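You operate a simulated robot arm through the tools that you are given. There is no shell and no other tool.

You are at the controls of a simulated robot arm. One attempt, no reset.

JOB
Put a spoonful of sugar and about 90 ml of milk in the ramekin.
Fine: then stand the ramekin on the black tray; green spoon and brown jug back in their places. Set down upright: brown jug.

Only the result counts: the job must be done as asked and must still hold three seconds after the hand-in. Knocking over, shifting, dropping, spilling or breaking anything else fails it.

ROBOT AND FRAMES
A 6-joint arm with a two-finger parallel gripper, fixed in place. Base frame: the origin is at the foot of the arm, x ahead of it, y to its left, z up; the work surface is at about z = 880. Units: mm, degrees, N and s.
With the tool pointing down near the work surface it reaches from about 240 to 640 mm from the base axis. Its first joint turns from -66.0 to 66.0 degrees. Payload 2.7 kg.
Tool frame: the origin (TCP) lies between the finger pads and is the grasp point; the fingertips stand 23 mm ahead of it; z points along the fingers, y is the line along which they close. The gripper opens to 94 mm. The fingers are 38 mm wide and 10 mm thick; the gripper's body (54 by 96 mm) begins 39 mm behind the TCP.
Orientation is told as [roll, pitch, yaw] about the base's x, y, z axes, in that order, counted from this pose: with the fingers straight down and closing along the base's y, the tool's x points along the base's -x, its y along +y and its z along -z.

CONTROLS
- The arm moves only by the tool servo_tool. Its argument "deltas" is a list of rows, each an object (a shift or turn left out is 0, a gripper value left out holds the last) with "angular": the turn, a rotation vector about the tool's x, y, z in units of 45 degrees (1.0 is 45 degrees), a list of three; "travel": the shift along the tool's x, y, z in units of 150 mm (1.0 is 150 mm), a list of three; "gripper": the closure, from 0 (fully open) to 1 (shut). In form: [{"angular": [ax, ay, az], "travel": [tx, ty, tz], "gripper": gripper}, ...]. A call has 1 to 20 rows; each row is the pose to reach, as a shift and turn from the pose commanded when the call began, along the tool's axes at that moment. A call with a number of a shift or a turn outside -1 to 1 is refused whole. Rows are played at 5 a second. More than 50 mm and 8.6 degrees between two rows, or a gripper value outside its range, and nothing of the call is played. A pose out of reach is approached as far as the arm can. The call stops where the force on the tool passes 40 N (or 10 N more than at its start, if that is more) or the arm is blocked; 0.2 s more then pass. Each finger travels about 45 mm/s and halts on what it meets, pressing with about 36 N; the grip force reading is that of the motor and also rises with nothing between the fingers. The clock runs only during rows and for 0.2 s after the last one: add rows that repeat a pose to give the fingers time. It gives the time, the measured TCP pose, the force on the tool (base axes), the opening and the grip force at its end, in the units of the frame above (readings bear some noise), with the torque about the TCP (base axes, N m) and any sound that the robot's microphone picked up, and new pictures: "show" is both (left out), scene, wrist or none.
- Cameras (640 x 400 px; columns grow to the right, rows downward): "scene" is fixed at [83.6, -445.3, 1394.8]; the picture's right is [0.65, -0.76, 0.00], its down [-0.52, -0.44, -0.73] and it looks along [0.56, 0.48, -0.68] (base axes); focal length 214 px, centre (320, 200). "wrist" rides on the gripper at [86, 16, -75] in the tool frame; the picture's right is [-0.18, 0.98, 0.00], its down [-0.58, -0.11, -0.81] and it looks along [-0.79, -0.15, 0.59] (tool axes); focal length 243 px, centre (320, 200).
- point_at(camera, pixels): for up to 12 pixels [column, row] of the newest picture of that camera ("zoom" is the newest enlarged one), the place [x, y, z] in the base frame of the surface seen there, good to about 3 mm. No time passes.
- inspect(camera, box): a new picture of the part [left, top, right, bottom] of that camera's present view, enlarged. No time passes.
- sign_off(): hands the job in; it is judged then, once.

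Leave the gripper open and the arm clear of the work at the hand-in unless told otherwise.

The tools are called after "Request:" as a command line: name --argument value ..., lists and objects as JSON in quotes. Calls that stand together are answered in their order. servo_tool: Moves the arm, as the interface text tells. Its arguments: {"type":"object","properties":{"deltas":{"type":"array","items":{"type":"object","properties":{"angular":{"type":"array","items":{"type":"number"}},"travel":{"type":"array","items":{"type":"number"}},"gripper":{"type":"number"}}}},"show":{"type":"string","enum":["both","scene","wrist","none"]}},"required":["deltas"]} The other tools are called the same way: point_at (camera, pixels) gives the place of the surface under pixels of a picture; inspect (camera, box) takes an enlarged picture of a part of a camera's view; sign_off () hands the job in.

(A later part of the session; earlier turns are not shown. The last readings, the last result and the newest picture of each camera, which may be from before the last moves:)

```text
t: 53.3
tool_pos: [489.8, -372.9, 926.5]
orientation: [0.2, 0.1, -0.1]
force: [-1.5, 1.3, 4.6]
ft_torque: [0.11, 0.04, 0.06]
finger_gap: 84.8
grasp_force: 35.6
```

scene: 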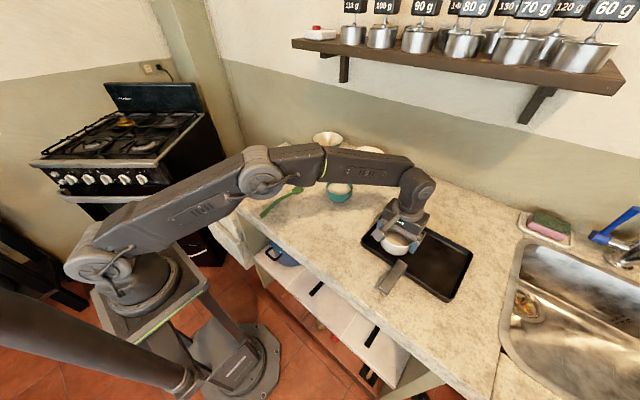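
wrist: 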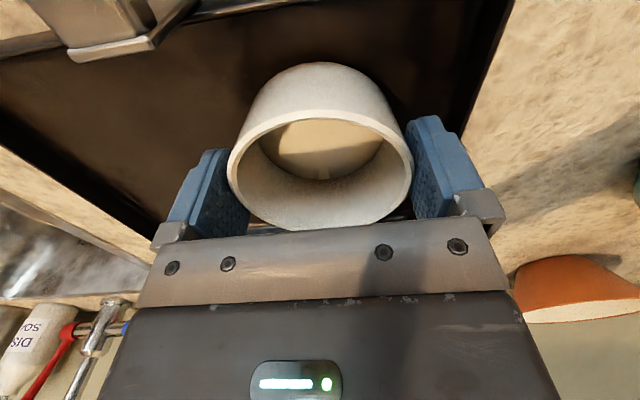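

The ramekin now stands on the tray (+4.6 N). I'll open and rise straight up.

Request:
servo_tool --deltas '[{"gripper": 0}, {"gripper": 0}, {"gripper": 0}, {"travel": [0, 0, -0.05], "gripper": 0}, {"travel": [0, 0, -0.15], "gripper": 0}, {"travel": [0, 0, -0.35], "gripper": 0}, {"travel": [0, 0, -0.6], "gripper": 0}, {"travel": [0, 0, -0.9], "gripper": 0}, {"travel": [0, 0, -0.9], "gripper": 0}]'

Request:
inspect --camera "scene" --box '[356, 190, 452, 250]'

```text
t: 55.3
tool_pos: [489.9, -371.7, 1059.7]
orientation: [0.1, 0.2, -0.2]
force: [-0.5, -0.6, 0.6]
ft_torque: [-0.01, 0.04, 0.01]
finger_gap: 94.2
grasp_force: 0.0
```

scene: 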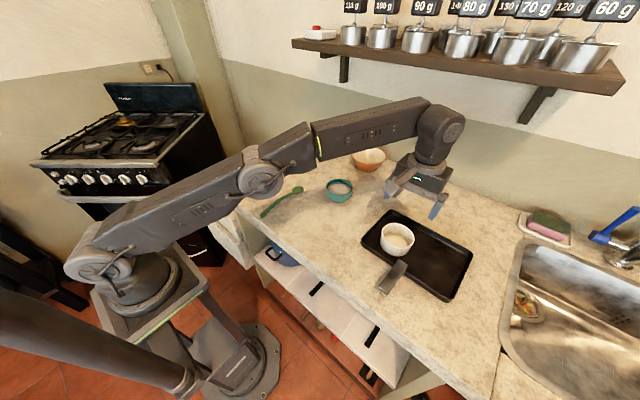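
wrist: 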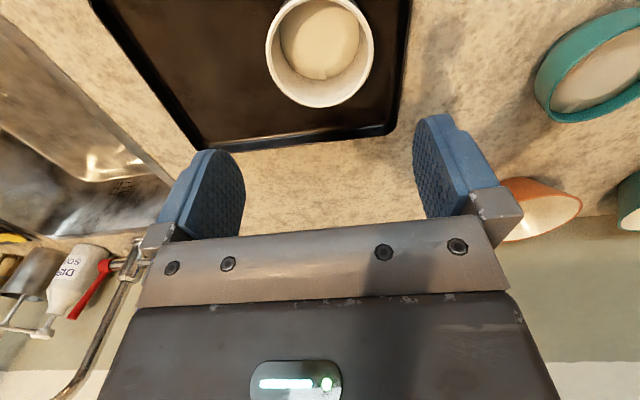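

```text
6.67 times, centred on (404, 220) of scene
```

zoom: 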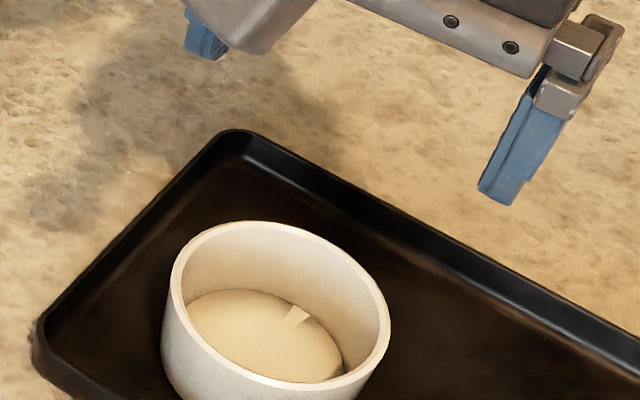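

The ramekin stands on the tray. I'll measure its rim and inner levels as a reference for the pour.

Request:
point_at --camera "zoom" --pixels '[[172, 290], [386, 330], [260, 224], [290, 388], [260, 330], [300, 360], [230, 320]]'

Request:
point_at --camera "wrist" --pixels '[[268, 50], [372, 50], [320, 104], [320, 30], [310, 45], [340, 50]]'

```text
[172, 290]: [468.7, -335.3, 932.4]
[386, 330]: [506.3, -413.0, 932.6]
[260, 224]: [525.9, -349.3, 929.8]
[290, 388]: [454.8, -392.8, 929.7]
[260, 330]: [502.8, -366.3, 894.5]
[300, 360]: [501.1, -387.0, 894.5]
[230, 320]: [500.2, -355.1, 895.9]
```

```text
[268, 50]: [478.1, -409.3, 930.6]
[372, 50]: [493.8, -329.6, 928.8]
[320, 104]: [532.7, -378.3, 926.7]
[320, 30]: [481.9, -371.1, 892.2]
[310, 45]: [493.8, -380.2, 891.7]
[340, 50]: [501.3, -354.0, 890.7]
```

Ramekin: centre ≈(489,-372), rim z≈930, content z≈893. Now back toward the jug in a few hops for a close look.

Request:
servo_tool --deltas '[{"travel": [0.2, 0.22, -0.2]}, {"travel": [0.42, 0.46, -0.4]}, {"travel": [0.64, 0.7, -0.4]}, {"travel": [0.867, 0.967, -0.4]}]' --show "none"

Request:
servo_tool --deltas '[{"travel": [0.1, 0.24, 0]}, {"travel": [0.2, 0.48, 0]}, {"travel": [0.3, 0.72, 0]}, {"travel": [0.4, 0.967, 0]}]' --show "none"

Request:
servo_tool --deltas '[{"travel": [0, 0.24, 0]}, {"travel": [0, 0.48, 0]}, {"travel": [0, 0.72, 0]}, {"travel": [0, 0.967, 0]}, {"travel": [0, 0.967, 0]}]'

Request:
inspect --camera "wrist" --box '[320, 0, 640, 200]'

```text
refused: row 1 steps farther than a row can; nothing moved
```

```text
t: 56.3
tool_pos: [429.0, -226.9, 1061.4]
orientation: [0.0, 0.0, -0.2]
force: [0.0, -0.1, -0.1]
ft_torque: [-0.03, -0.04, 0.05]
finger_gap: 93.9
grasp_force: 0.1
```

```text
t: 57.5
tool_pos: [430.5, -83.0, 1060.0]
orientation: [0.1, 0.1, -0.1]
force: [0.4, 0.6, 0.7]
ft_torque: [0.01, 0.02, 0.0]
finger_gap: 94.0
grasp_force: 0.0
```

scene: 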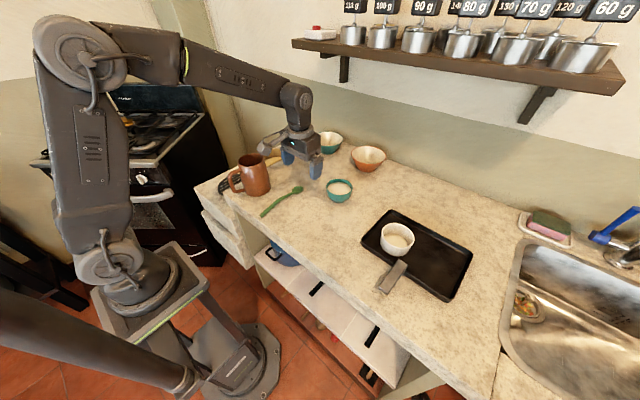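
wrist: 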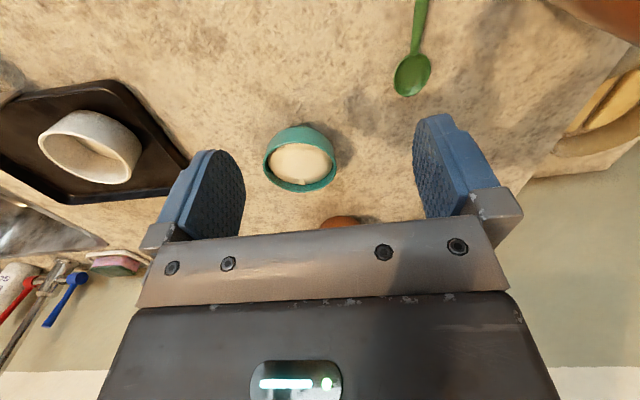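

```text
2.00 times, centred on (480, 100) of wrist
```

zoom: 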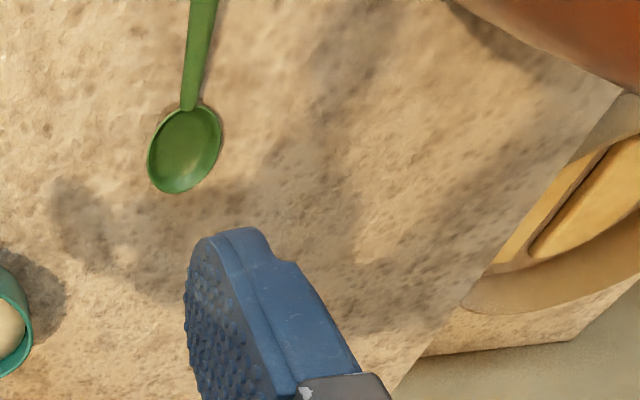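

The first hop was refused for its step size, but the rest moved safely. The spoon shows empty and in place. I'll rise and go back to view the jug.

Request:
servo_tool --deltas '[{"travel": [0.03, 0.03, -0.28]}, {"travel": [0.15, 0.12, -0.533]}, {"travel": [0.35, 0.32, -0.533]}, {"travel": [0.55, 0.5, -0.533]}, {"travel": [0.75, 0.72, -0.533]}, {"travel": [0.933, 0.953, -0.533]}, {"travel": [0.933, 0.953, -0.533]}]'

Request:
inspect --camera "wrist" --box '[280, 0, 600, 200]'

```text
t: 59.1
tool_pos: [292.8, 60.2, 1140.3]
orientation: [0.1, 0.1, -0.2]
force: [0.0, 0.3, -0.4]
ft_torque: [-0.01, 0.0, -0.02]
finger_gap: 94.1
grasp_force: 0.1
```

scene: 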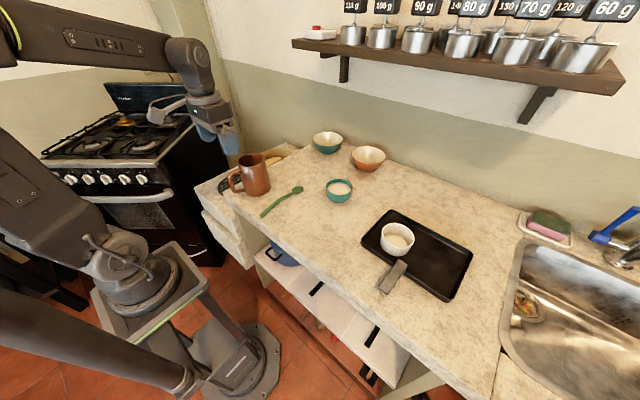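
wrist: 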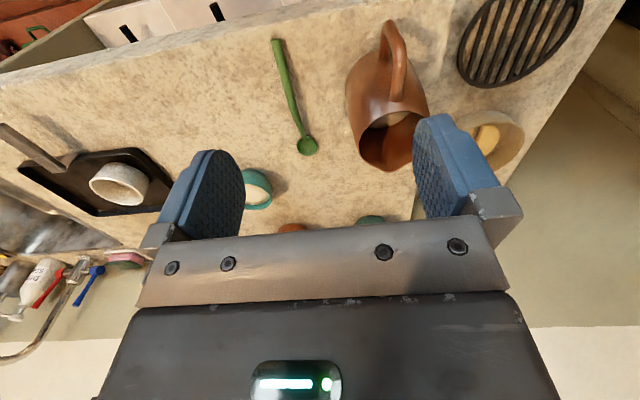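

```text
2.00 times, centred on (440, 100) of wrist
```

zoom: 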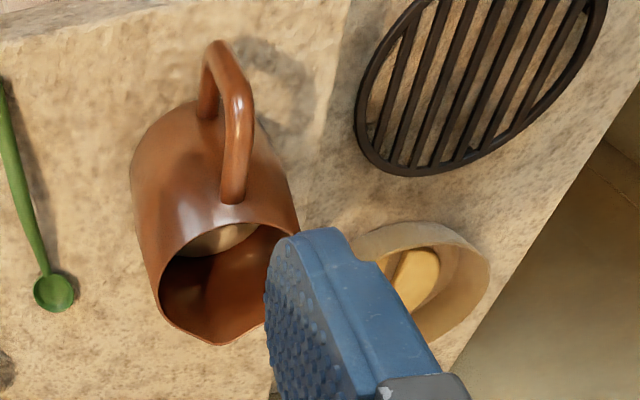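

I'll measure the handle and rim in this view.

Request:
point_at --camera "zoom" --pixels '[[234, 190], [239, 150], [241, 115], [238, 92], [228, 68], [216, 45], [207, 70], [205, 105], [220, 343], [160, 285], [292, 235], [225, 207]]'

Request:
inspect --camera "scene" --box '[212, 140, 292, 190]'

```text
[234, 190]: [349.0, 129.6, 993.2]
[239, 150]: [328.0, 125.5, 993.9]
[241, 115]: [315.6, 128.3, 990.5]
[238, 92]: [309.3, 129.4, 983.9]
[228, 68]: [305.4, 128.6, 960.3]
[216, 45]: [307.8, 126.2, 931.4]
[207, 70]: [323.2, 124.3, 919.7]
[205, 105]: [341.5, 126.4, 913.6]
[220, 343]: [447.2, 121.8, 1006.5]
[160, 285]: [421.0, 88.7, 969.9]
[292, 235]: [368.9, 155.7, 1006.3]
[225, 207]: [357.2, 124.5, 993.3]
```

```text
8.00 times, centred on (252, 165) of scene
```

zoom: 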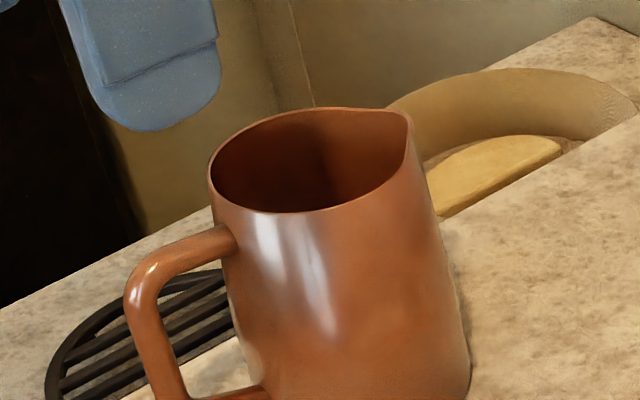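

The handle's outer bar is at x≈311, y≈127, spanning z 925–982, and the handle plane lies along x. I'll tilt the gripper 35° forward above the handle with a half-open grip.

Request:
servo_tool --deltas '[{"travel": [-0.03, 0.1, 0.0], "angular": [0, -0.15, 0], "gripper": 0.5}, {"travel": [-0.06, 0.22, 0.05], "angular": [0, -0.3, 0], "gripper": 0.5}, {"travel": [-0.09, 0.34, 0.12], "angular": [0, -0.45, 0], "gripper": 0.5}, {"travel": [-0.123, 0.447, 0.2], "angular": [0, -0.6, 0], "gripper": 0.5}, {"travel": [-0.123, 0.447, 0.3], "angular": [0, -0.7, 0], "gripper": 0.5}, {"travel": [-0.123, 0.447, 0.333], "angular": [0, -0.778, 0], "gripper": 0.5}, {"travel": [-0.123, 0.447, 0.333], "angular": [0, -0.778, 0], "gripper": 0.5}]'

Request:
inspect --camera "scene" --box '[180, 110, 308, 190]'

```text
t: 60.7
tool_pos: [309.4, 126.9, 1090.5]
orientation: [0.2, -34.9, -0.1]
force: [-0.5, 0.0, 0.6]
ft_torque: [0.03, -0.02, 0.01]
finger_gap: 46.8
grasp_force: 0.0
```

scene: 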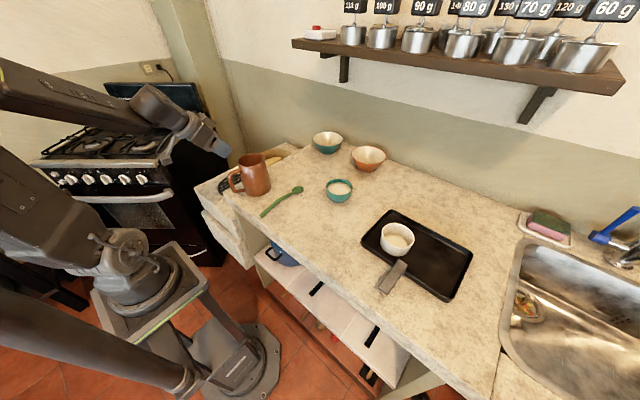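
wrist: 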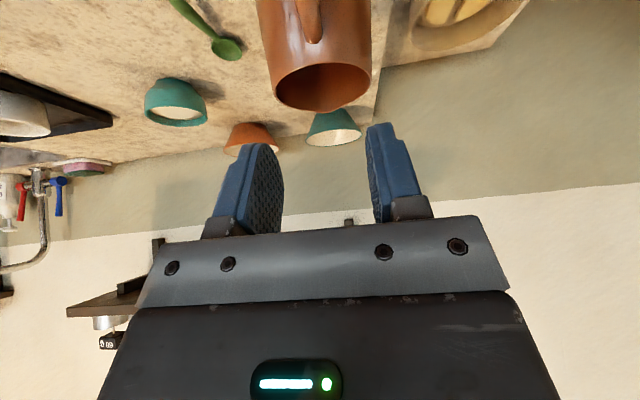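

```text
5.00 times, centred on (244, 150) of scene
```

zoom: 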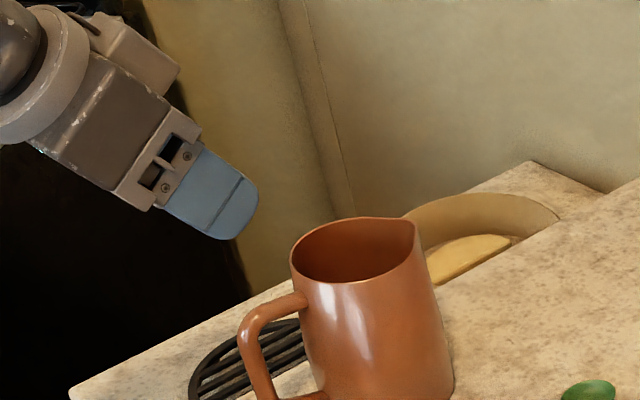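

Reachable. Descending straight down so the fingers straddle the handle, first to z≈1010.

Request:
servo_tool --deltas '[{"travel": [0.1, 0, 0.15]}, {"travel": [0.2, 0, 0.3]}, {"travel": [0.298, 0, 0.443]}, {"travel": [0.298, 0, 0.443]}]'

Request:
inspect --camera "scene" --box '[196, 130, 292, 190]'

Request:
inspect --camera "wrist" --box '[160, 40, 480, 240]'

```text
t: 61.7
tool_pos: [320.9, 134.2, 1017.5]
orientation: [0.1, -34.7, -0.1]
force: [-0.6, -0.4, -0.2]
ft_torque: [-0.01, 0.03, 0.02]
finger_gap: 47.1
grasp_force: 0.0
out of reach, approached as far as the arm can: row 3, 4
```

scene: 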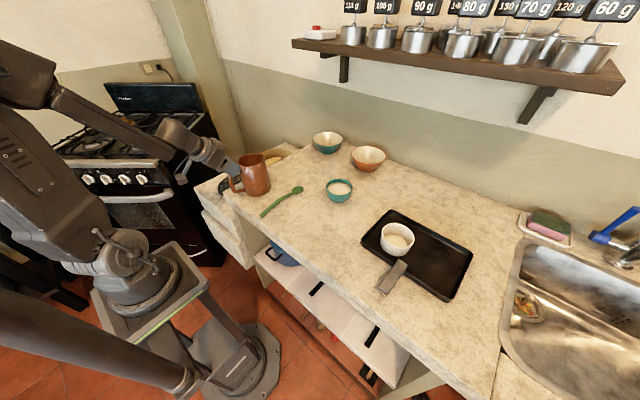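
wrist: 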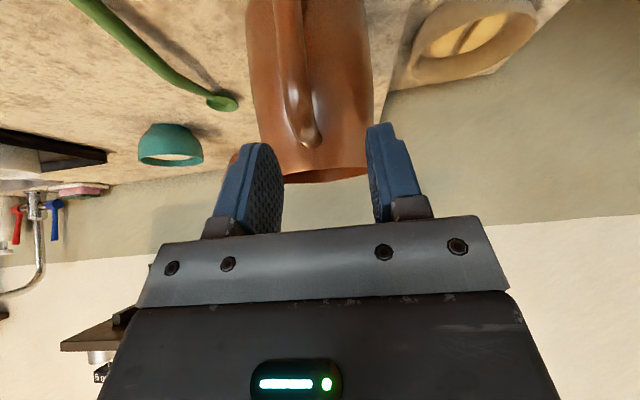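

```text
6.67 times, centred on (244, 160) of scene
```

zoom: 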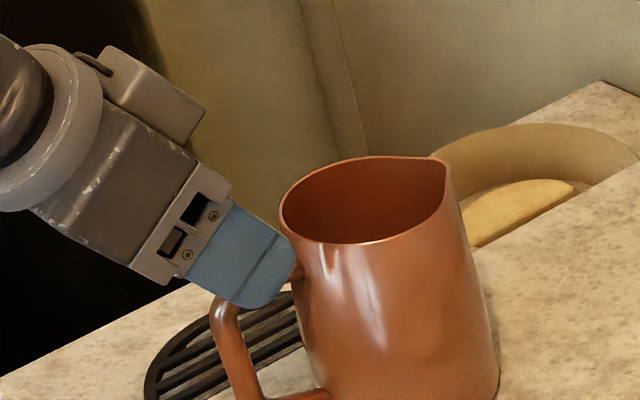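

```text
2.00 times, centred on (320, 140) of wrist
```

zoom: 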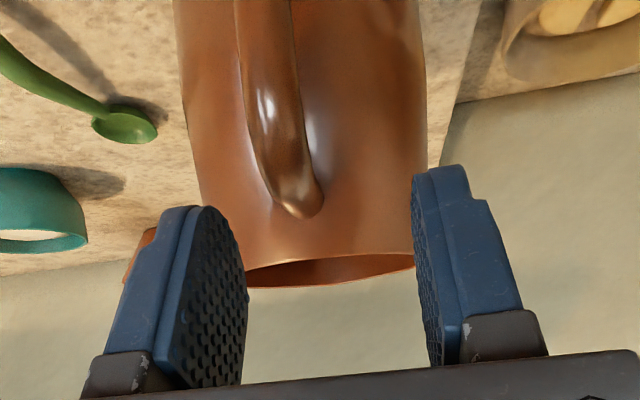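

The arm can't reach that tilt lower down, so it drifted slightly, but nothing was touched. I'll go back up and use a straight-down gripper on the handle. The pour will then be done sideways, where the wrist has full range.

Request:
servo_tool --deltas '[{"travel": [-0.07, 0, -0.1]}, {"travel": [-0.15, -0.01, -0.22]}, {"travel": [-0.22, -0.02, -0.35], "angular": [0, 0.15, 0]}, {"travel": [-0.224, -0.047, -0.437], "angular": [0, 0.32, 0]}, {"travel": [-0.224, -0.047, -0.437], "angular": [0, 0.48, 0]}, {"travel": [-0.224, -0.047, -0.437], "angular": [0, 0.64, 0]}, {"travel": [-0.224, -0.047, -0.437], "angular": [0, 0.776, 0]}, {"travel": [-0.224, -0.047, -0.437], "angular": [0, 0.776, 0]}]'

Request:
inspect --camera "scene" --box '[180, 110, 308, 190]'

```text
t: 63.5
tool_pos: [310.7, 126.8, 1091.6]
orientation: [0.2, 0.0, -0.1]
force: [-0.1, -0.3, 0.4]
ft_torque: [-0.01, 0.01, -0.01]
finger_gap: 47.1
grasp_force: 0.0
```

scene: 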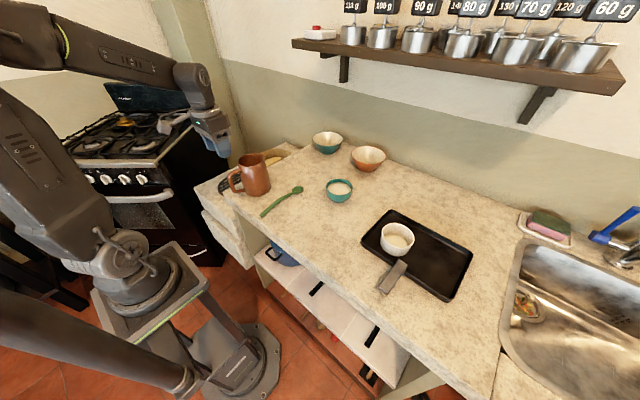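
wrist: 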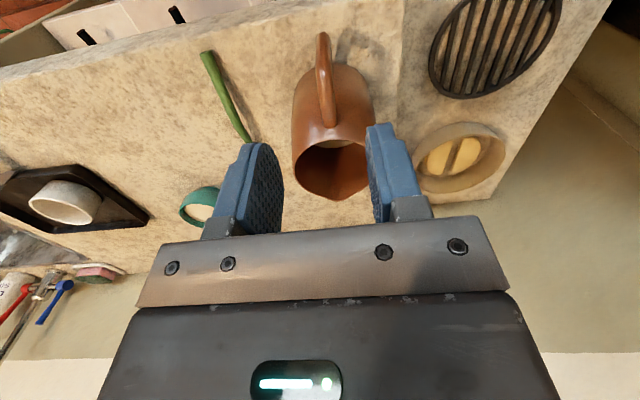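

```text
5.00 times, centred on (244, 150) of scene
```

zoom: 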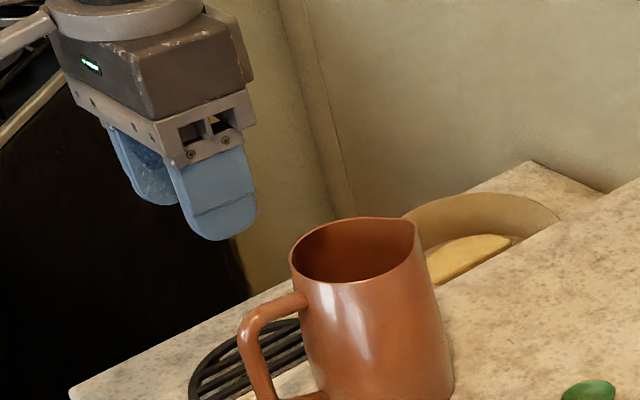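

To pour comfortably, I'll first bring the ramekin to an open counter spot at about (400,-210). The filled ramekin will go back on the tray afterwards. Going over to it now in hops.

Request:
servo_tool --deltas '[{"travel": [-0.12, -0.24, 0], "gripper": 0}, {"travel": [-0.24, -0.48, 0], "gripper": 0}, {"travel": [-0.36, -0.72, 0], "gripper": 0}, {"travel": [-0.48, -0.99, 0], "gripper": 0}]' --show "none"

Request:
servo_tool --deltas '[{"travel": [-0.1, -0.25, 0]}, {"travel": [-0.2, -0.5, 0]}, {"travel": [-0.3, -0.75, 0]}, {"travel": [-0.4, -0.99, 0]}]' --show "none"

Request:
servo_tool --deltas '[{"travel": [-0.07, -0.25, 0.05]}, {"travel": [-0.14, -0.5, 0.1]}, {"travel": [-0.21, -0.75, 0.15]}, {"travel": [-0.3, -0.99, 0.2]}, {"travel": [-0.3, -0.99, 0.2]}]'

```text
t: 64.5
tool_pos: [382.9, -21.6, 1091.3]
orientation: [0.1, 0.0, -0.2]
force: [-0.7, 0.8, -0.2]
ft_torque: [0.0, 0.01, 0.01]
finger_gap: 94.0
grasp_force: 0.0
```

```text
t: 65.5
tool_pos: [443.2, -170.7, 1090.4]
orientation: [0.2, 0.0, 0.0]
force: [-0.7, -0.1, -0.2]
ft_torque: [0.0, 0.02, 0.02]
finger_gap: 93.9
grasp_force: 0.1
```

```text
t: 66.7
tool_pos: [486.8, -319.3, 1059.1]
orientation: [0.1, 0.0, -0.2]
force: [0.0, -0.5, -0.6]
ft_torque: [0.0, 0.02, -0.01]
finger_gap: 94.4
grasp_force: 0.0
```

scene: 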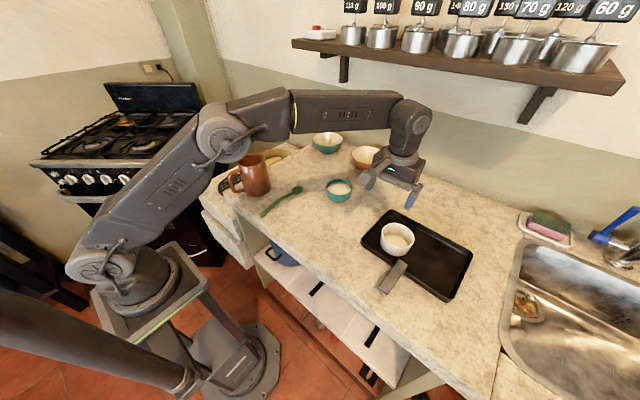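
wrist: 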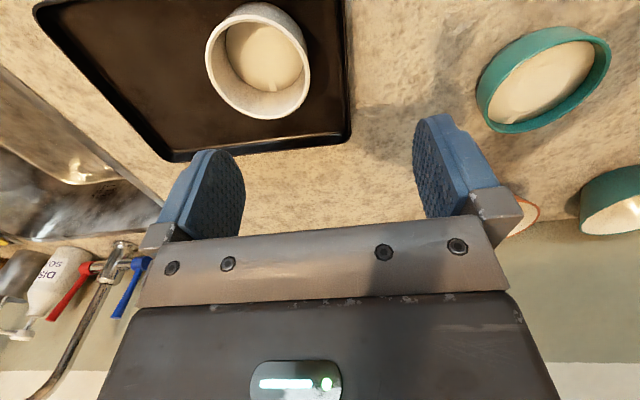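

Going to the release pose (490,-372.5), then down and gripping.

Request:
servo_tool --deltas '[{"travel": [-0.01, -0.18, 0], "gripper": 0}, {"travel": [-0.019, -0.355, 0], "gripper": 0}, {"travel": [-0.019, -0.355, 0.3], "gripper": 0}, {"travel": [-0.019, -0.355, 0.6], "gripper": 0}, {"travel": [-0.019, -0.355, 0.7], "gripper": 0}, {"travel": [-0.019, -0.355, 0.8], "gripper": 0}, {"travel": [-0.019, -0.355, 0.86], "gripper": 0}, {"travel": [-0.019, -0.355, 0.86], "gripper": 0.2}, {"travel": [-0.019, -0.355, 0.86], "gripper": 0.2}, {"travel": [-0.019, -0.355, 0.86], "gripper": 0.2}]'

```text
t: 68.9
tool_pos: [488.9, -371.3, 931.6]
orientation: [0.1, 0.0, 0.0]
force: [-0.3, 0.2, -0.7]
ft_torque: [-0.06, 0.01, 0.0]
finger_gap: 85.2
grasp_force: 36.4
```

scene: 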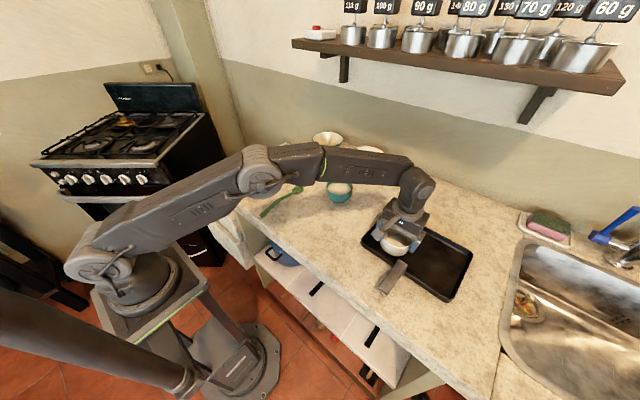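
wrist: 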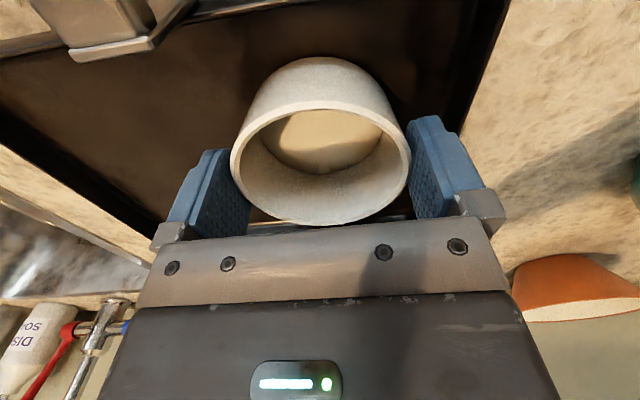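

Gripped. I'll lift and carry it to the counter spot.

Request:
servo_tool --deltas '[{"travel": [0, 0, -0.15]}, {"travel": [0, 0, -0.35]}, {"travel": [0, 0, -0.55]}, {"travel": [0.1, 0.14, -0.55]}, {"travel": [0.22, 0.34, -0.55]}, {"travel": [0.34, 0.54, -0.55]}, {"travel": [0.46, 0.74, -0.55]}, {"travel": [0.55, 0.9, -0.55]}, {"travel": [0.6, 0.99, -0.55]}, {"travel": [0.6, 0.99, -0.55]}]' --show "none"

Request:
servo_tool --deltas '[{"travel": [0, 0.09, 0.1]}, {"travel": [0, 0.09, 0.3]}, {"travel": [0, 0.09, 0.45]}, {"travel": [0, 0.09, 0.52]}, {"travel": [0, 0.09, 0.55]}, {"travel": [0, 0.09, 0.56]}, {"travel": [0, 0.09, 0.56]}]'

```text
t: 71.1
tool_pos: [399.2, -222.3, 1012.5]
orientation: [0.1, 0.1, 0.0]
force: [-0.1, 0.2, -0.6]
ft_torque: [-0.03, 0.01, 0.01]
finger_gap: 85.2
grasp_force: 36.1
```

```text
t: 72.7
tool_pos: [400.8, -209.3, 931.4]
orientation: [0.1, -0.1, -0.1]
force: [0.5, -0.3, -2.1]
ft_torque: [0.03, 0.01, -0.02]
finger_gap: 85.5
grasp_force: 36.0
```

scene: 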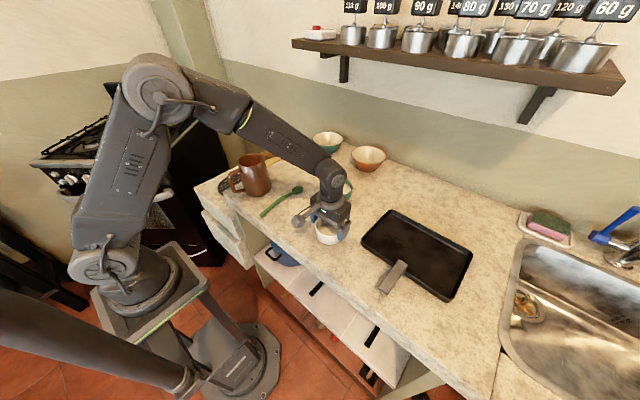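
wrist: 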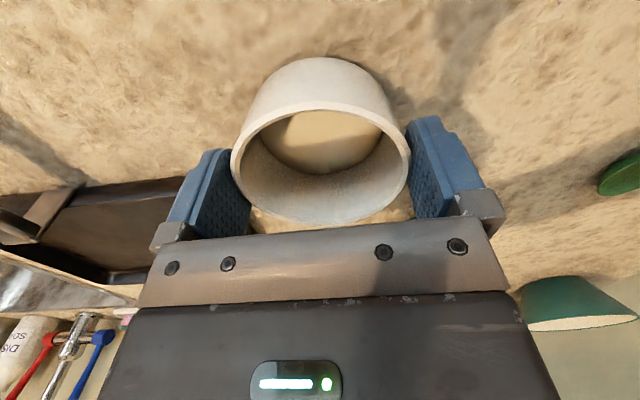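

Lowering the last few millimetres in small steps.

Request:
servo_tool --deltas '[{"travel": [0, 0, 0.005]}, {"travel": [0, 0, 0.01]}, {"travel": [0, 0, 0.015]}, {"travel": [0, 0, 0.015]}]' --show "none"

```text
t: 73.7
tool_pos: [401.0, -210.0, 927.9]
orientation: [0.1, 0.0, -0.1]
force: [-0.1, 0.8, -1.1]
ft_torque: [-0.01, 0.01, -0.02]
finger_gap: 85.4
grasp_force: 36.1
```

Request:
servo_tool --deltas '[{"travel": [0, 0, 0.004]}, {"travel": [0, 0, 0.008]}, {"travel": [0, 0, 0.008]}]' --show "none"

```text
t: 74.5
tool_pos: [399.6, -209.6, 927.5]
orientation: [0.0, 0.0, -0.1]
force: [-0.7, 1.7, 4.2]
ft_torque: [-0.02, 0.06, 0.01]
finger_gap: 85.2
grasp_force: 36.4
```

Standing on the counter. Open and rise.

Request:
servo_tool --deltas '[{"gripper": 0}, {"gripper": 0}, {"gripper": 0}, {"travel": [0, 0, -0.05], "gripper": 0}, {"travel": [0, 0, -0.15], "gripper": 0}, {"travel": [0, 0, -0.4], "gripper": 0}, {"travel": [0, 0, -0.7], "gripper": 0}, {"travel": [0, 0, -1.0], "gripper": 0}, {"travel": [0, 0, -1.0], "gripper": 0}]'

Request:
inspect --camera "scene" --box '[280, 190, 376, 250]'

```text
t: 76.5
tool_pos: [399.9, -210.5, 1076.7]
orientation: [0.3, 0.0, -0.1]
force: [0.0, -0.5, -1.1]
ft_torque: [0.0, 0.02, -0.01]
finger_gap: 93.9
grasp_force: 0.1
```

scene: 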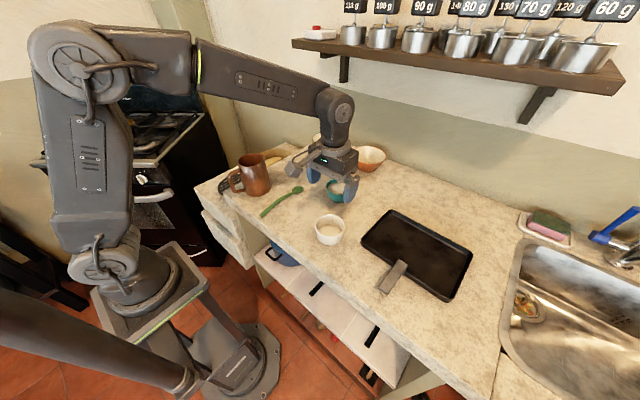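
wrist: 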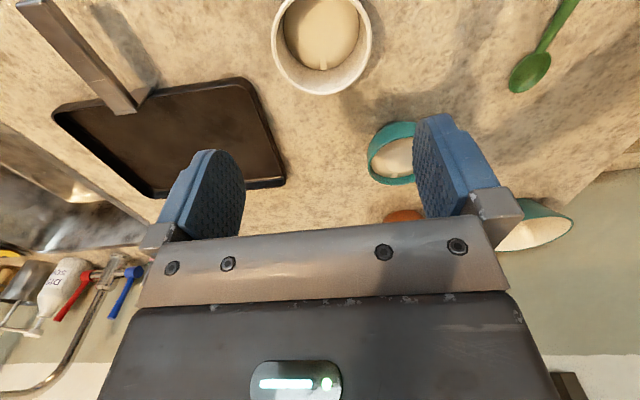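

```text
6.67 times, centred on (328, 220) of scene
```

zoom: 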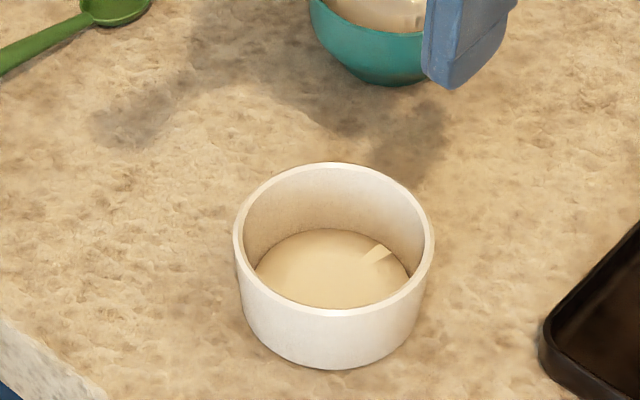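

Before lifting the jug I'll dry-run the pour motion with the empty gripper: yaw -105° near (430,-100), then tilt toward -y, to see what the arm can reach.

Request:
servo_tool --deltas '[{"travel": [-0.03, 0.12, -0.03], "angular": [0, 0, 0.166]}, {"travel": [-0.07, 0.24, -0.06], "angular": [0, 0, 0.333]}, {"travel": [-0.1, 0.36, -0.1], "angular": [0, 0, 0.5]}, {"travel": [-0.13, 0.48, -0.1], "angular": [0, 0, 0.666]}, {"travel": [-0.17, 0.6, -0.1], "angular": [0, 0, 0.833]}, {"travel": [-0.2, 0.733, -0.1], "angular": [0, 0, 1.0]}]' --show "none"

Request:
servo_tool --deltas '[{"angular": [0, 0, 0.166]}, {"angular": [0, 0, 0.333]}, {"angular": [0, 0, 0.5]}, {"angular": [0, 0, 0.666]}, {"angular": [0, 0, 0.833]}, {"angular": [0, 0, 1.0]}]' --show "none"

Request:
servo_tool --deltas '[{"angular": [0, 0, 0.166]}, {"angular": [0, 0, 0.333]}, {"angular": [0, 0, 0.333]}]'

```text
t: 77.9
tool_pos: [430.7, -99.7, 1091.2]
orientation: [0.1, 0.1, -45.2]
force: [0.8, 0.4, -0.8]
ft_torque: [0.03, 0.01, 0.04]
finger_gap: 94.0
grasp_force: 0.0
```

```text
t: 79.3
tool_pos: [430.9, -100.0, 1092.0]
orientation: [0.0, 0.2, -90.3]
force: [-0.5, 1.1, 0.9]
ft_torque: [-0.02, -0.01, 0.0]
finger_gap: 94.0
grasp_force: 0.0
```

```text
t: 80.1
tool_pos: [430.0, -99.4, 1092.1]
orientation: [-0.1, 0.2, -105.2]
force: [0.0, 0.0, -0.7]
ft_torque: [0.02, -0.04, 0.01]
finger_gap: 93.9
grasp_force: 0.2
```

scene: 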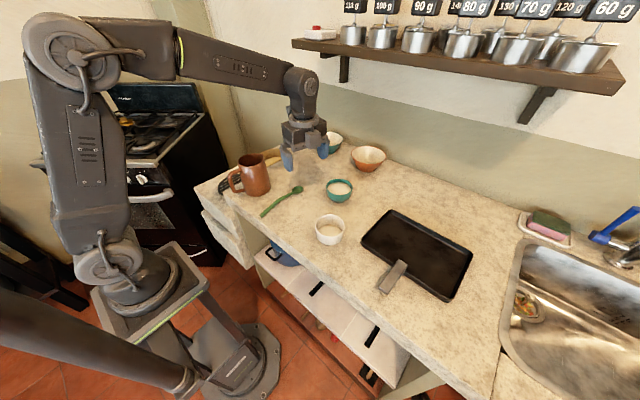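
wrist: 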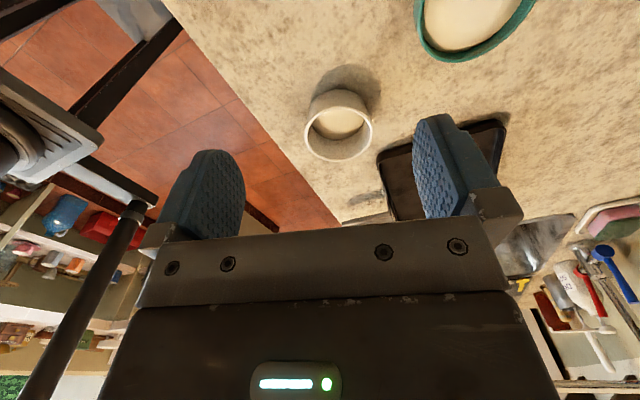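

Yaw works. Now the tilt (about the finger axis) in place: +45°, then a further 40°.

Request:
servo_tool --deltas '[{"angular": [0, 0.166, 0]}, {"angular": [0, 0.333, 0]}, {"angular": [0, 0.5, 0]}, {"angular": [0, 0.666, 0]}, {"angular": [0, 0.833, 0]}, {"angular": [0, 1.0, 0]}]' --show "none"

Request:
servo_tool --deltas '[{"angular": [0, 0.166, 0]}, {"angular": [0, 0.333, 0]}, {"angular": [0, 0.5, 0]}, {"angular": [0, 0.666, 0]}, {"angular": [0, 0.833, 0]}, {"angular": [0, 1.0, 0]}]'

```text
t: 81.5
tool_pos: [430.3, -101.3, 1092.4]
orientation: [0.0, 45.2, -105.2]
force: [-0.9, -0.1, -1.1]
ft_torque: [0.04, -0.01, 0.01]
finger_gap: 93.9
grasp_force: 0.0
```

```text
t: 82.9
tool_pos: [429.6, -100.1, 1093.2]
orientation: [-171.2, 89.7, 83.8]
force: [-0.4, -0.1, -0.5]
ft_torque: [-0.01, -0.04, 0.04]
finger_gap: 94.0
grasp_force: 0.0
```

scene: 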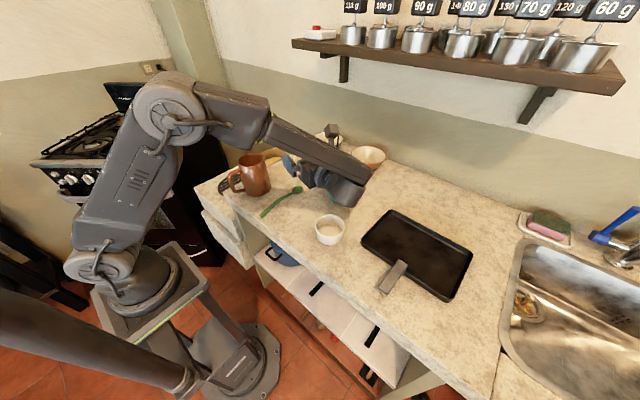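
wrist: 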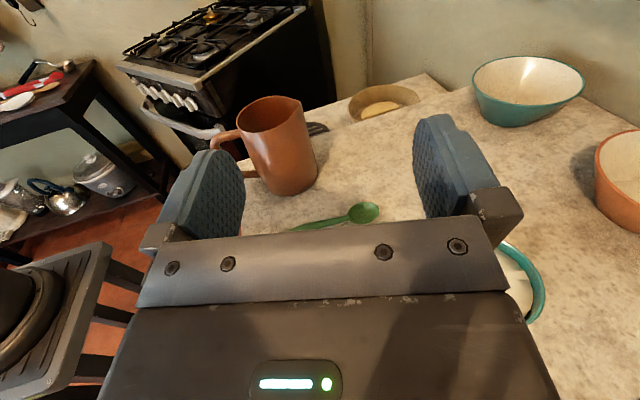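

Full 90° tilt is reachable there. I'll undo the tilt and yaw, then go back to the jug.

Request:
servo_tool --deltas '[{"angular": [0, -0.166, 0]}, {"angular": [0, -0.333, 0]}, {"angular": [0, -0.5, 0]}, {"angular": [0, -0.666, 0]}, {"angular": [0, -0.833, 0]}, {"angular": [0, -1.0, 0]}]' --show "none"

Request:
servo_tool --deltas '[{"angular": [0, -0.166, 0]}, {"angular": [0, -0.333, 0]}, {"angular": [0, -0.5, 0]}, {"angular": [0, -0.666, 0]}, {"angular": [0, -0.833, 0]}, {"angular": [0, -1.0, 0]}]' --show "none"

Request:
servo_tool --deltas '[{"angular": [0, 0, -0.166]}, {"angular": [0, 0, -0.333]}, {"angular": [0, 0, -0.5]}, {"angular": [0, 0, -0.666]}, {"angular": [0, 0, -0.833]}, {"angular": [0, 0, -1.0]}]' --show "none"

Request:
servo_tool --deltas '[{"angular": [0, 0, -0.166]}, {"angular": [0, 0, -0.333]}, {"angular": [0, 0, -0.5]}, {"angular": [0, 0, -0.666]}, {"angular": [0, 0, -0.833]}, {"angular": [0, 0, -1.0]}]' --show "none"

Request:
servo_tool --deltas '[{"angular": [0, 0, -0.166]}, {"angular": [0, 0, -0.333]}, {"angular": [0, 0, -0.333]}]'

```text
t: 84.3
tool_pos: [429.9, -100.9, 1092.2]
orientation: [-0.1, 45.0, -105.1]
force: [0.9, -0.6, -0.2]
ft_torque: [-0.02, -0.01, -0.01]
finger_gap: 93.9
grasp_force: 0.2
```

```text
t: 85.7
tool_pos: [430.4, -99.7, 1091.8]
orientation: [0.0, 0.1, -105.0]
force: [-0.6, 0.6, 0.0]
ft_torque: [-0.02, 0.02, 0.01]
finger_gap: 94.1
grasp_force: 0.0
```

```text
t: 87.1
tool_pos: [430.9, -101.0, 1091.6]
orientation: [0.2, 0.1, -59.9]
force: [0.3, 0.2, 0.3]
ft_torque: [-0.02, 0.02, -0.01]
finger_gap: 93.9
grasp_force: 0.1
```

```text
t: 88.5
tool_pos: [430.6, -100.0, 1092.4]
orientation: [0.1, 0.1, -14.9]
force: [-0.2, 0.0, -0.4]
ft_torque: [0.0, 0.01, 0.01]
finger_gap: 93.9
grasp_force: 0.0
```

```text
t: 89.3
tool_pos: [430.9, -100.8, 1092.9]
orientation: [0.1, 0.0, 0.0]
force: [0.3, 0.4, -0.4]
ft_torque: [0.01, 0.01, -0.02]
finger_gap: 94.0
grasp_force: 0.1
```

scene: 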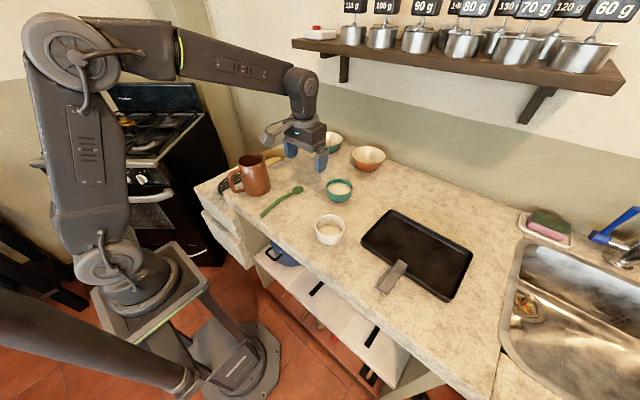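
wrist: 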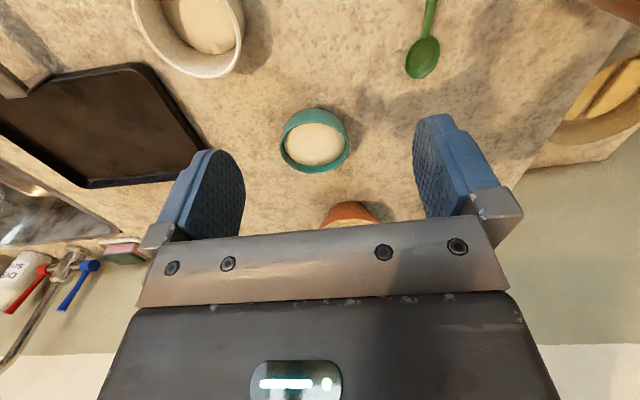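

Back to the handle, now straight-down.

Request:
servo_tool --deltas '[{"travel": [0.13, 0.25, 0], "gripper": 0.5}, {"travel": [0.26, 0.5, 0], "gripper": 0.5}, {"travel": [0.4, 0.75, 0], "gripper": 0.5}, {"travel": [0.5, 0.99, 0], "gripper": 0.5}]' --show "none"

Request:
servo_tool --deltas '[{"travel": [0.1, 0.18, 0.05]}, {"travel": [0.2, 0.36, 0.1]}, {"travel": [0.297, 0.527, 0.2]}, {"travel": [0.297, 0.527, 0.35]}, {"travel": [0.297, 0.527, 0.42]}, {"travel": [0.297, 0.527, 0.42]}]'

Request:
inspect --camera "scene" --box '[196, 130, 292, 190]'

Request:
inspect --camera "wrist" --box '[160, 0, 480, 200]'

```text
t: 90.3
tool_pos: [356.3, 48.4, 1092.0]
orientation: [0.1, 0.0, -0.2]
force: [0.0, 0.3, 0.3]
ft_torque: [-0.01, 0.02, -0.01]
finger_gap: 47.0
grasp_force: 0.0
```

```text
t: 91.7
tool_pos: [310.5, 127.5, 1029.7]
orientation: [0.0, 0.0, -0.1]
force: [0.1, -0.4, 0.2]
ft_torque: [0.01, 0.0, 0.01]
finger_gap: 46.9
grasp_force: 0.1
```

scene: 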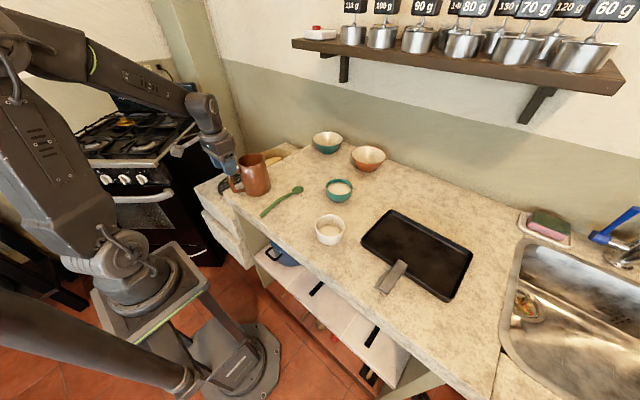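
wrist: 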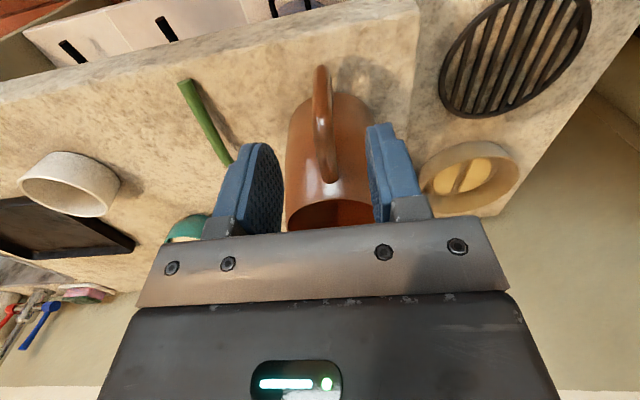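

```text
6.67 times, centred on (244, 160) of scene
```

zoom: 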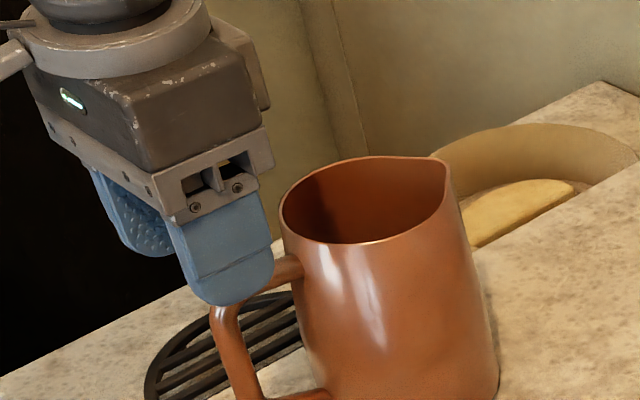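

```text
2.00 times, centred on (320, 100) of wrist
```

zoom: 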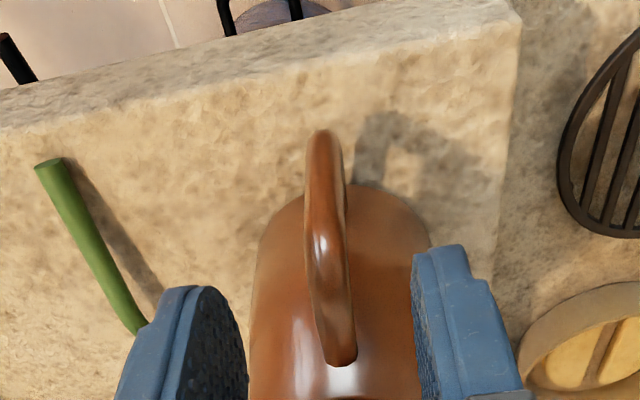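

I'll verify the handle's centreline at close range.

Request:
point_at --camera "zoom" --pixels '[[322, 140], [320, 180], [322, 220], [328, 270], [334, 310], [340, 350], [308, 220], [344, 220], [290, 300], [400, 280]]'

```text
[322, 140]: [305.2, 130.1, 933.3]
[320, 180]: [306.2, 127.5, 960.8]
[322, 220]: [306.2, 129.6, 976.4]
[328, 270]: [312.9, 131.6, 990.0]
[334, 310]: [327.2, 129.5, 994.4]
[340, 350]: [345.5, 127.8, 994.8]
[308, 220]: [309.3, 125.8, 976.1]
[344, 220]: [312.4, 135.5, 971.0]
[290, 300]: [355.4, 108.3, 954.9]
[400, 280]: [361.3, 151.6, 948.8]
```

The handle's centre is at y≈130, x≈312. I'll adjust, descend to z≈963 and close on it.

Request:
servo_tool --deltas '[{"travel": [-0.007, 0.017, 0.15]}, {"travel": [-0.007, 0.017, 0.3]}, {"travel": [-0.007, 0.017, 0.4]}, {"travel": [-0.007, 0.017, 0.443]}, {"travel": [-0.007, 0.017, 0.443]}]'

Request:
inspect --camera "scene" --box '[196, 130, 292, 190]'

```text
t: 92.9
tool_pos: [311.2, 130.4, 963.2]
orientation: [0.1, 0.0, -0.1]
force: [-0.3, -0.6, -0.5]
ft_torque: [0.05, 0.03, 0.0]
finger_gap: 46.9
grasp_force: 0.1
```

scene: 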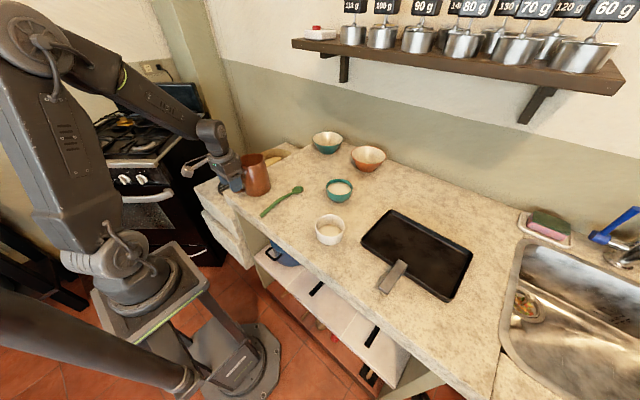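
wrist: 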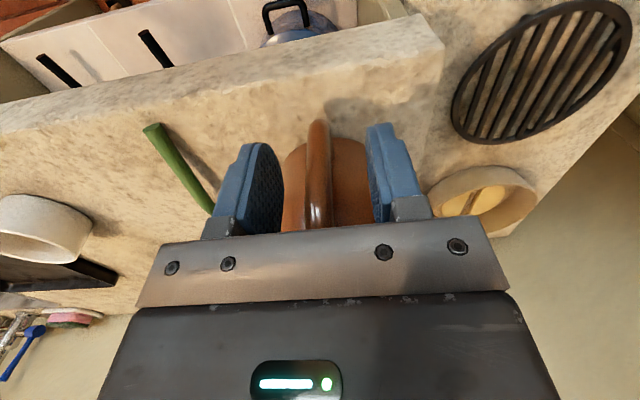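

```text
6.67 times, centred on (244, 160) of scene
```

zoom: 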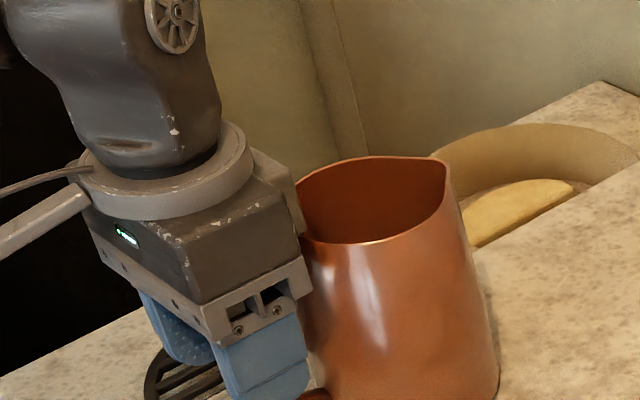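

The fingers straddle the handle. Closing now.

Request:
servo_tool --deltas '[{"gripper": 0.7}, {"gripper": 0.8}, {"gripper": 1}, {"gripper": 1}, {"gripper": 1}, {"gripper": 1}]'

Request:
inspect --camera "wrist" --box '[160, 40, 480, 240]'

```text
t: 94.3
tool_pos: [311.6, 130.3, 963.7]
orientation: [0.0, 0.0, -0.2]
force: [0.9, -1.5, 0.6]
ft_torque: [-0.03, 0.05, -0.13]
finger_gap: 12.7
grasp_force: 35.8
```

scene: 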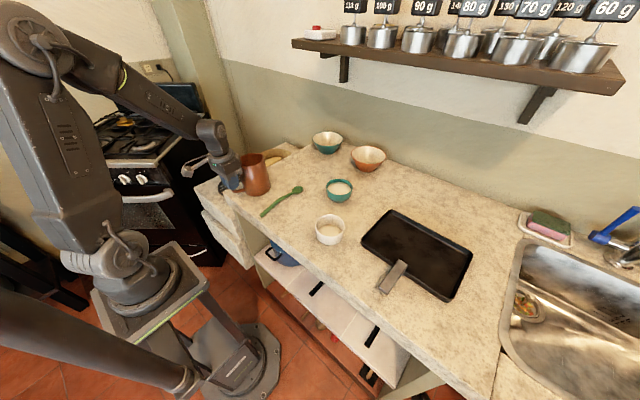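
wrist: 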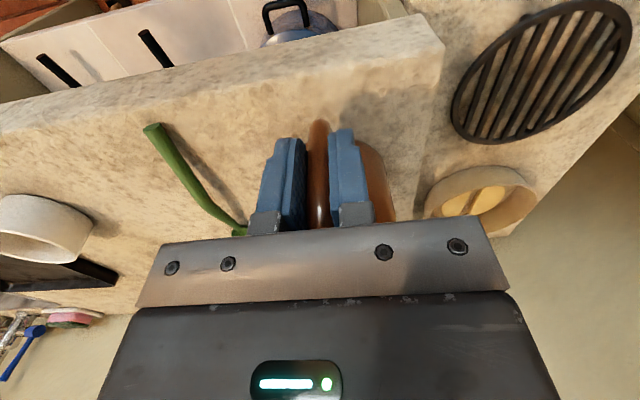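

```text
2.00 times, centred on (320, 140) of wrist
```

zoom: 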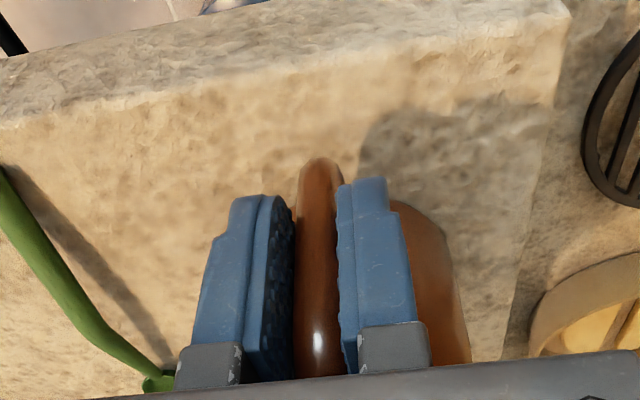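

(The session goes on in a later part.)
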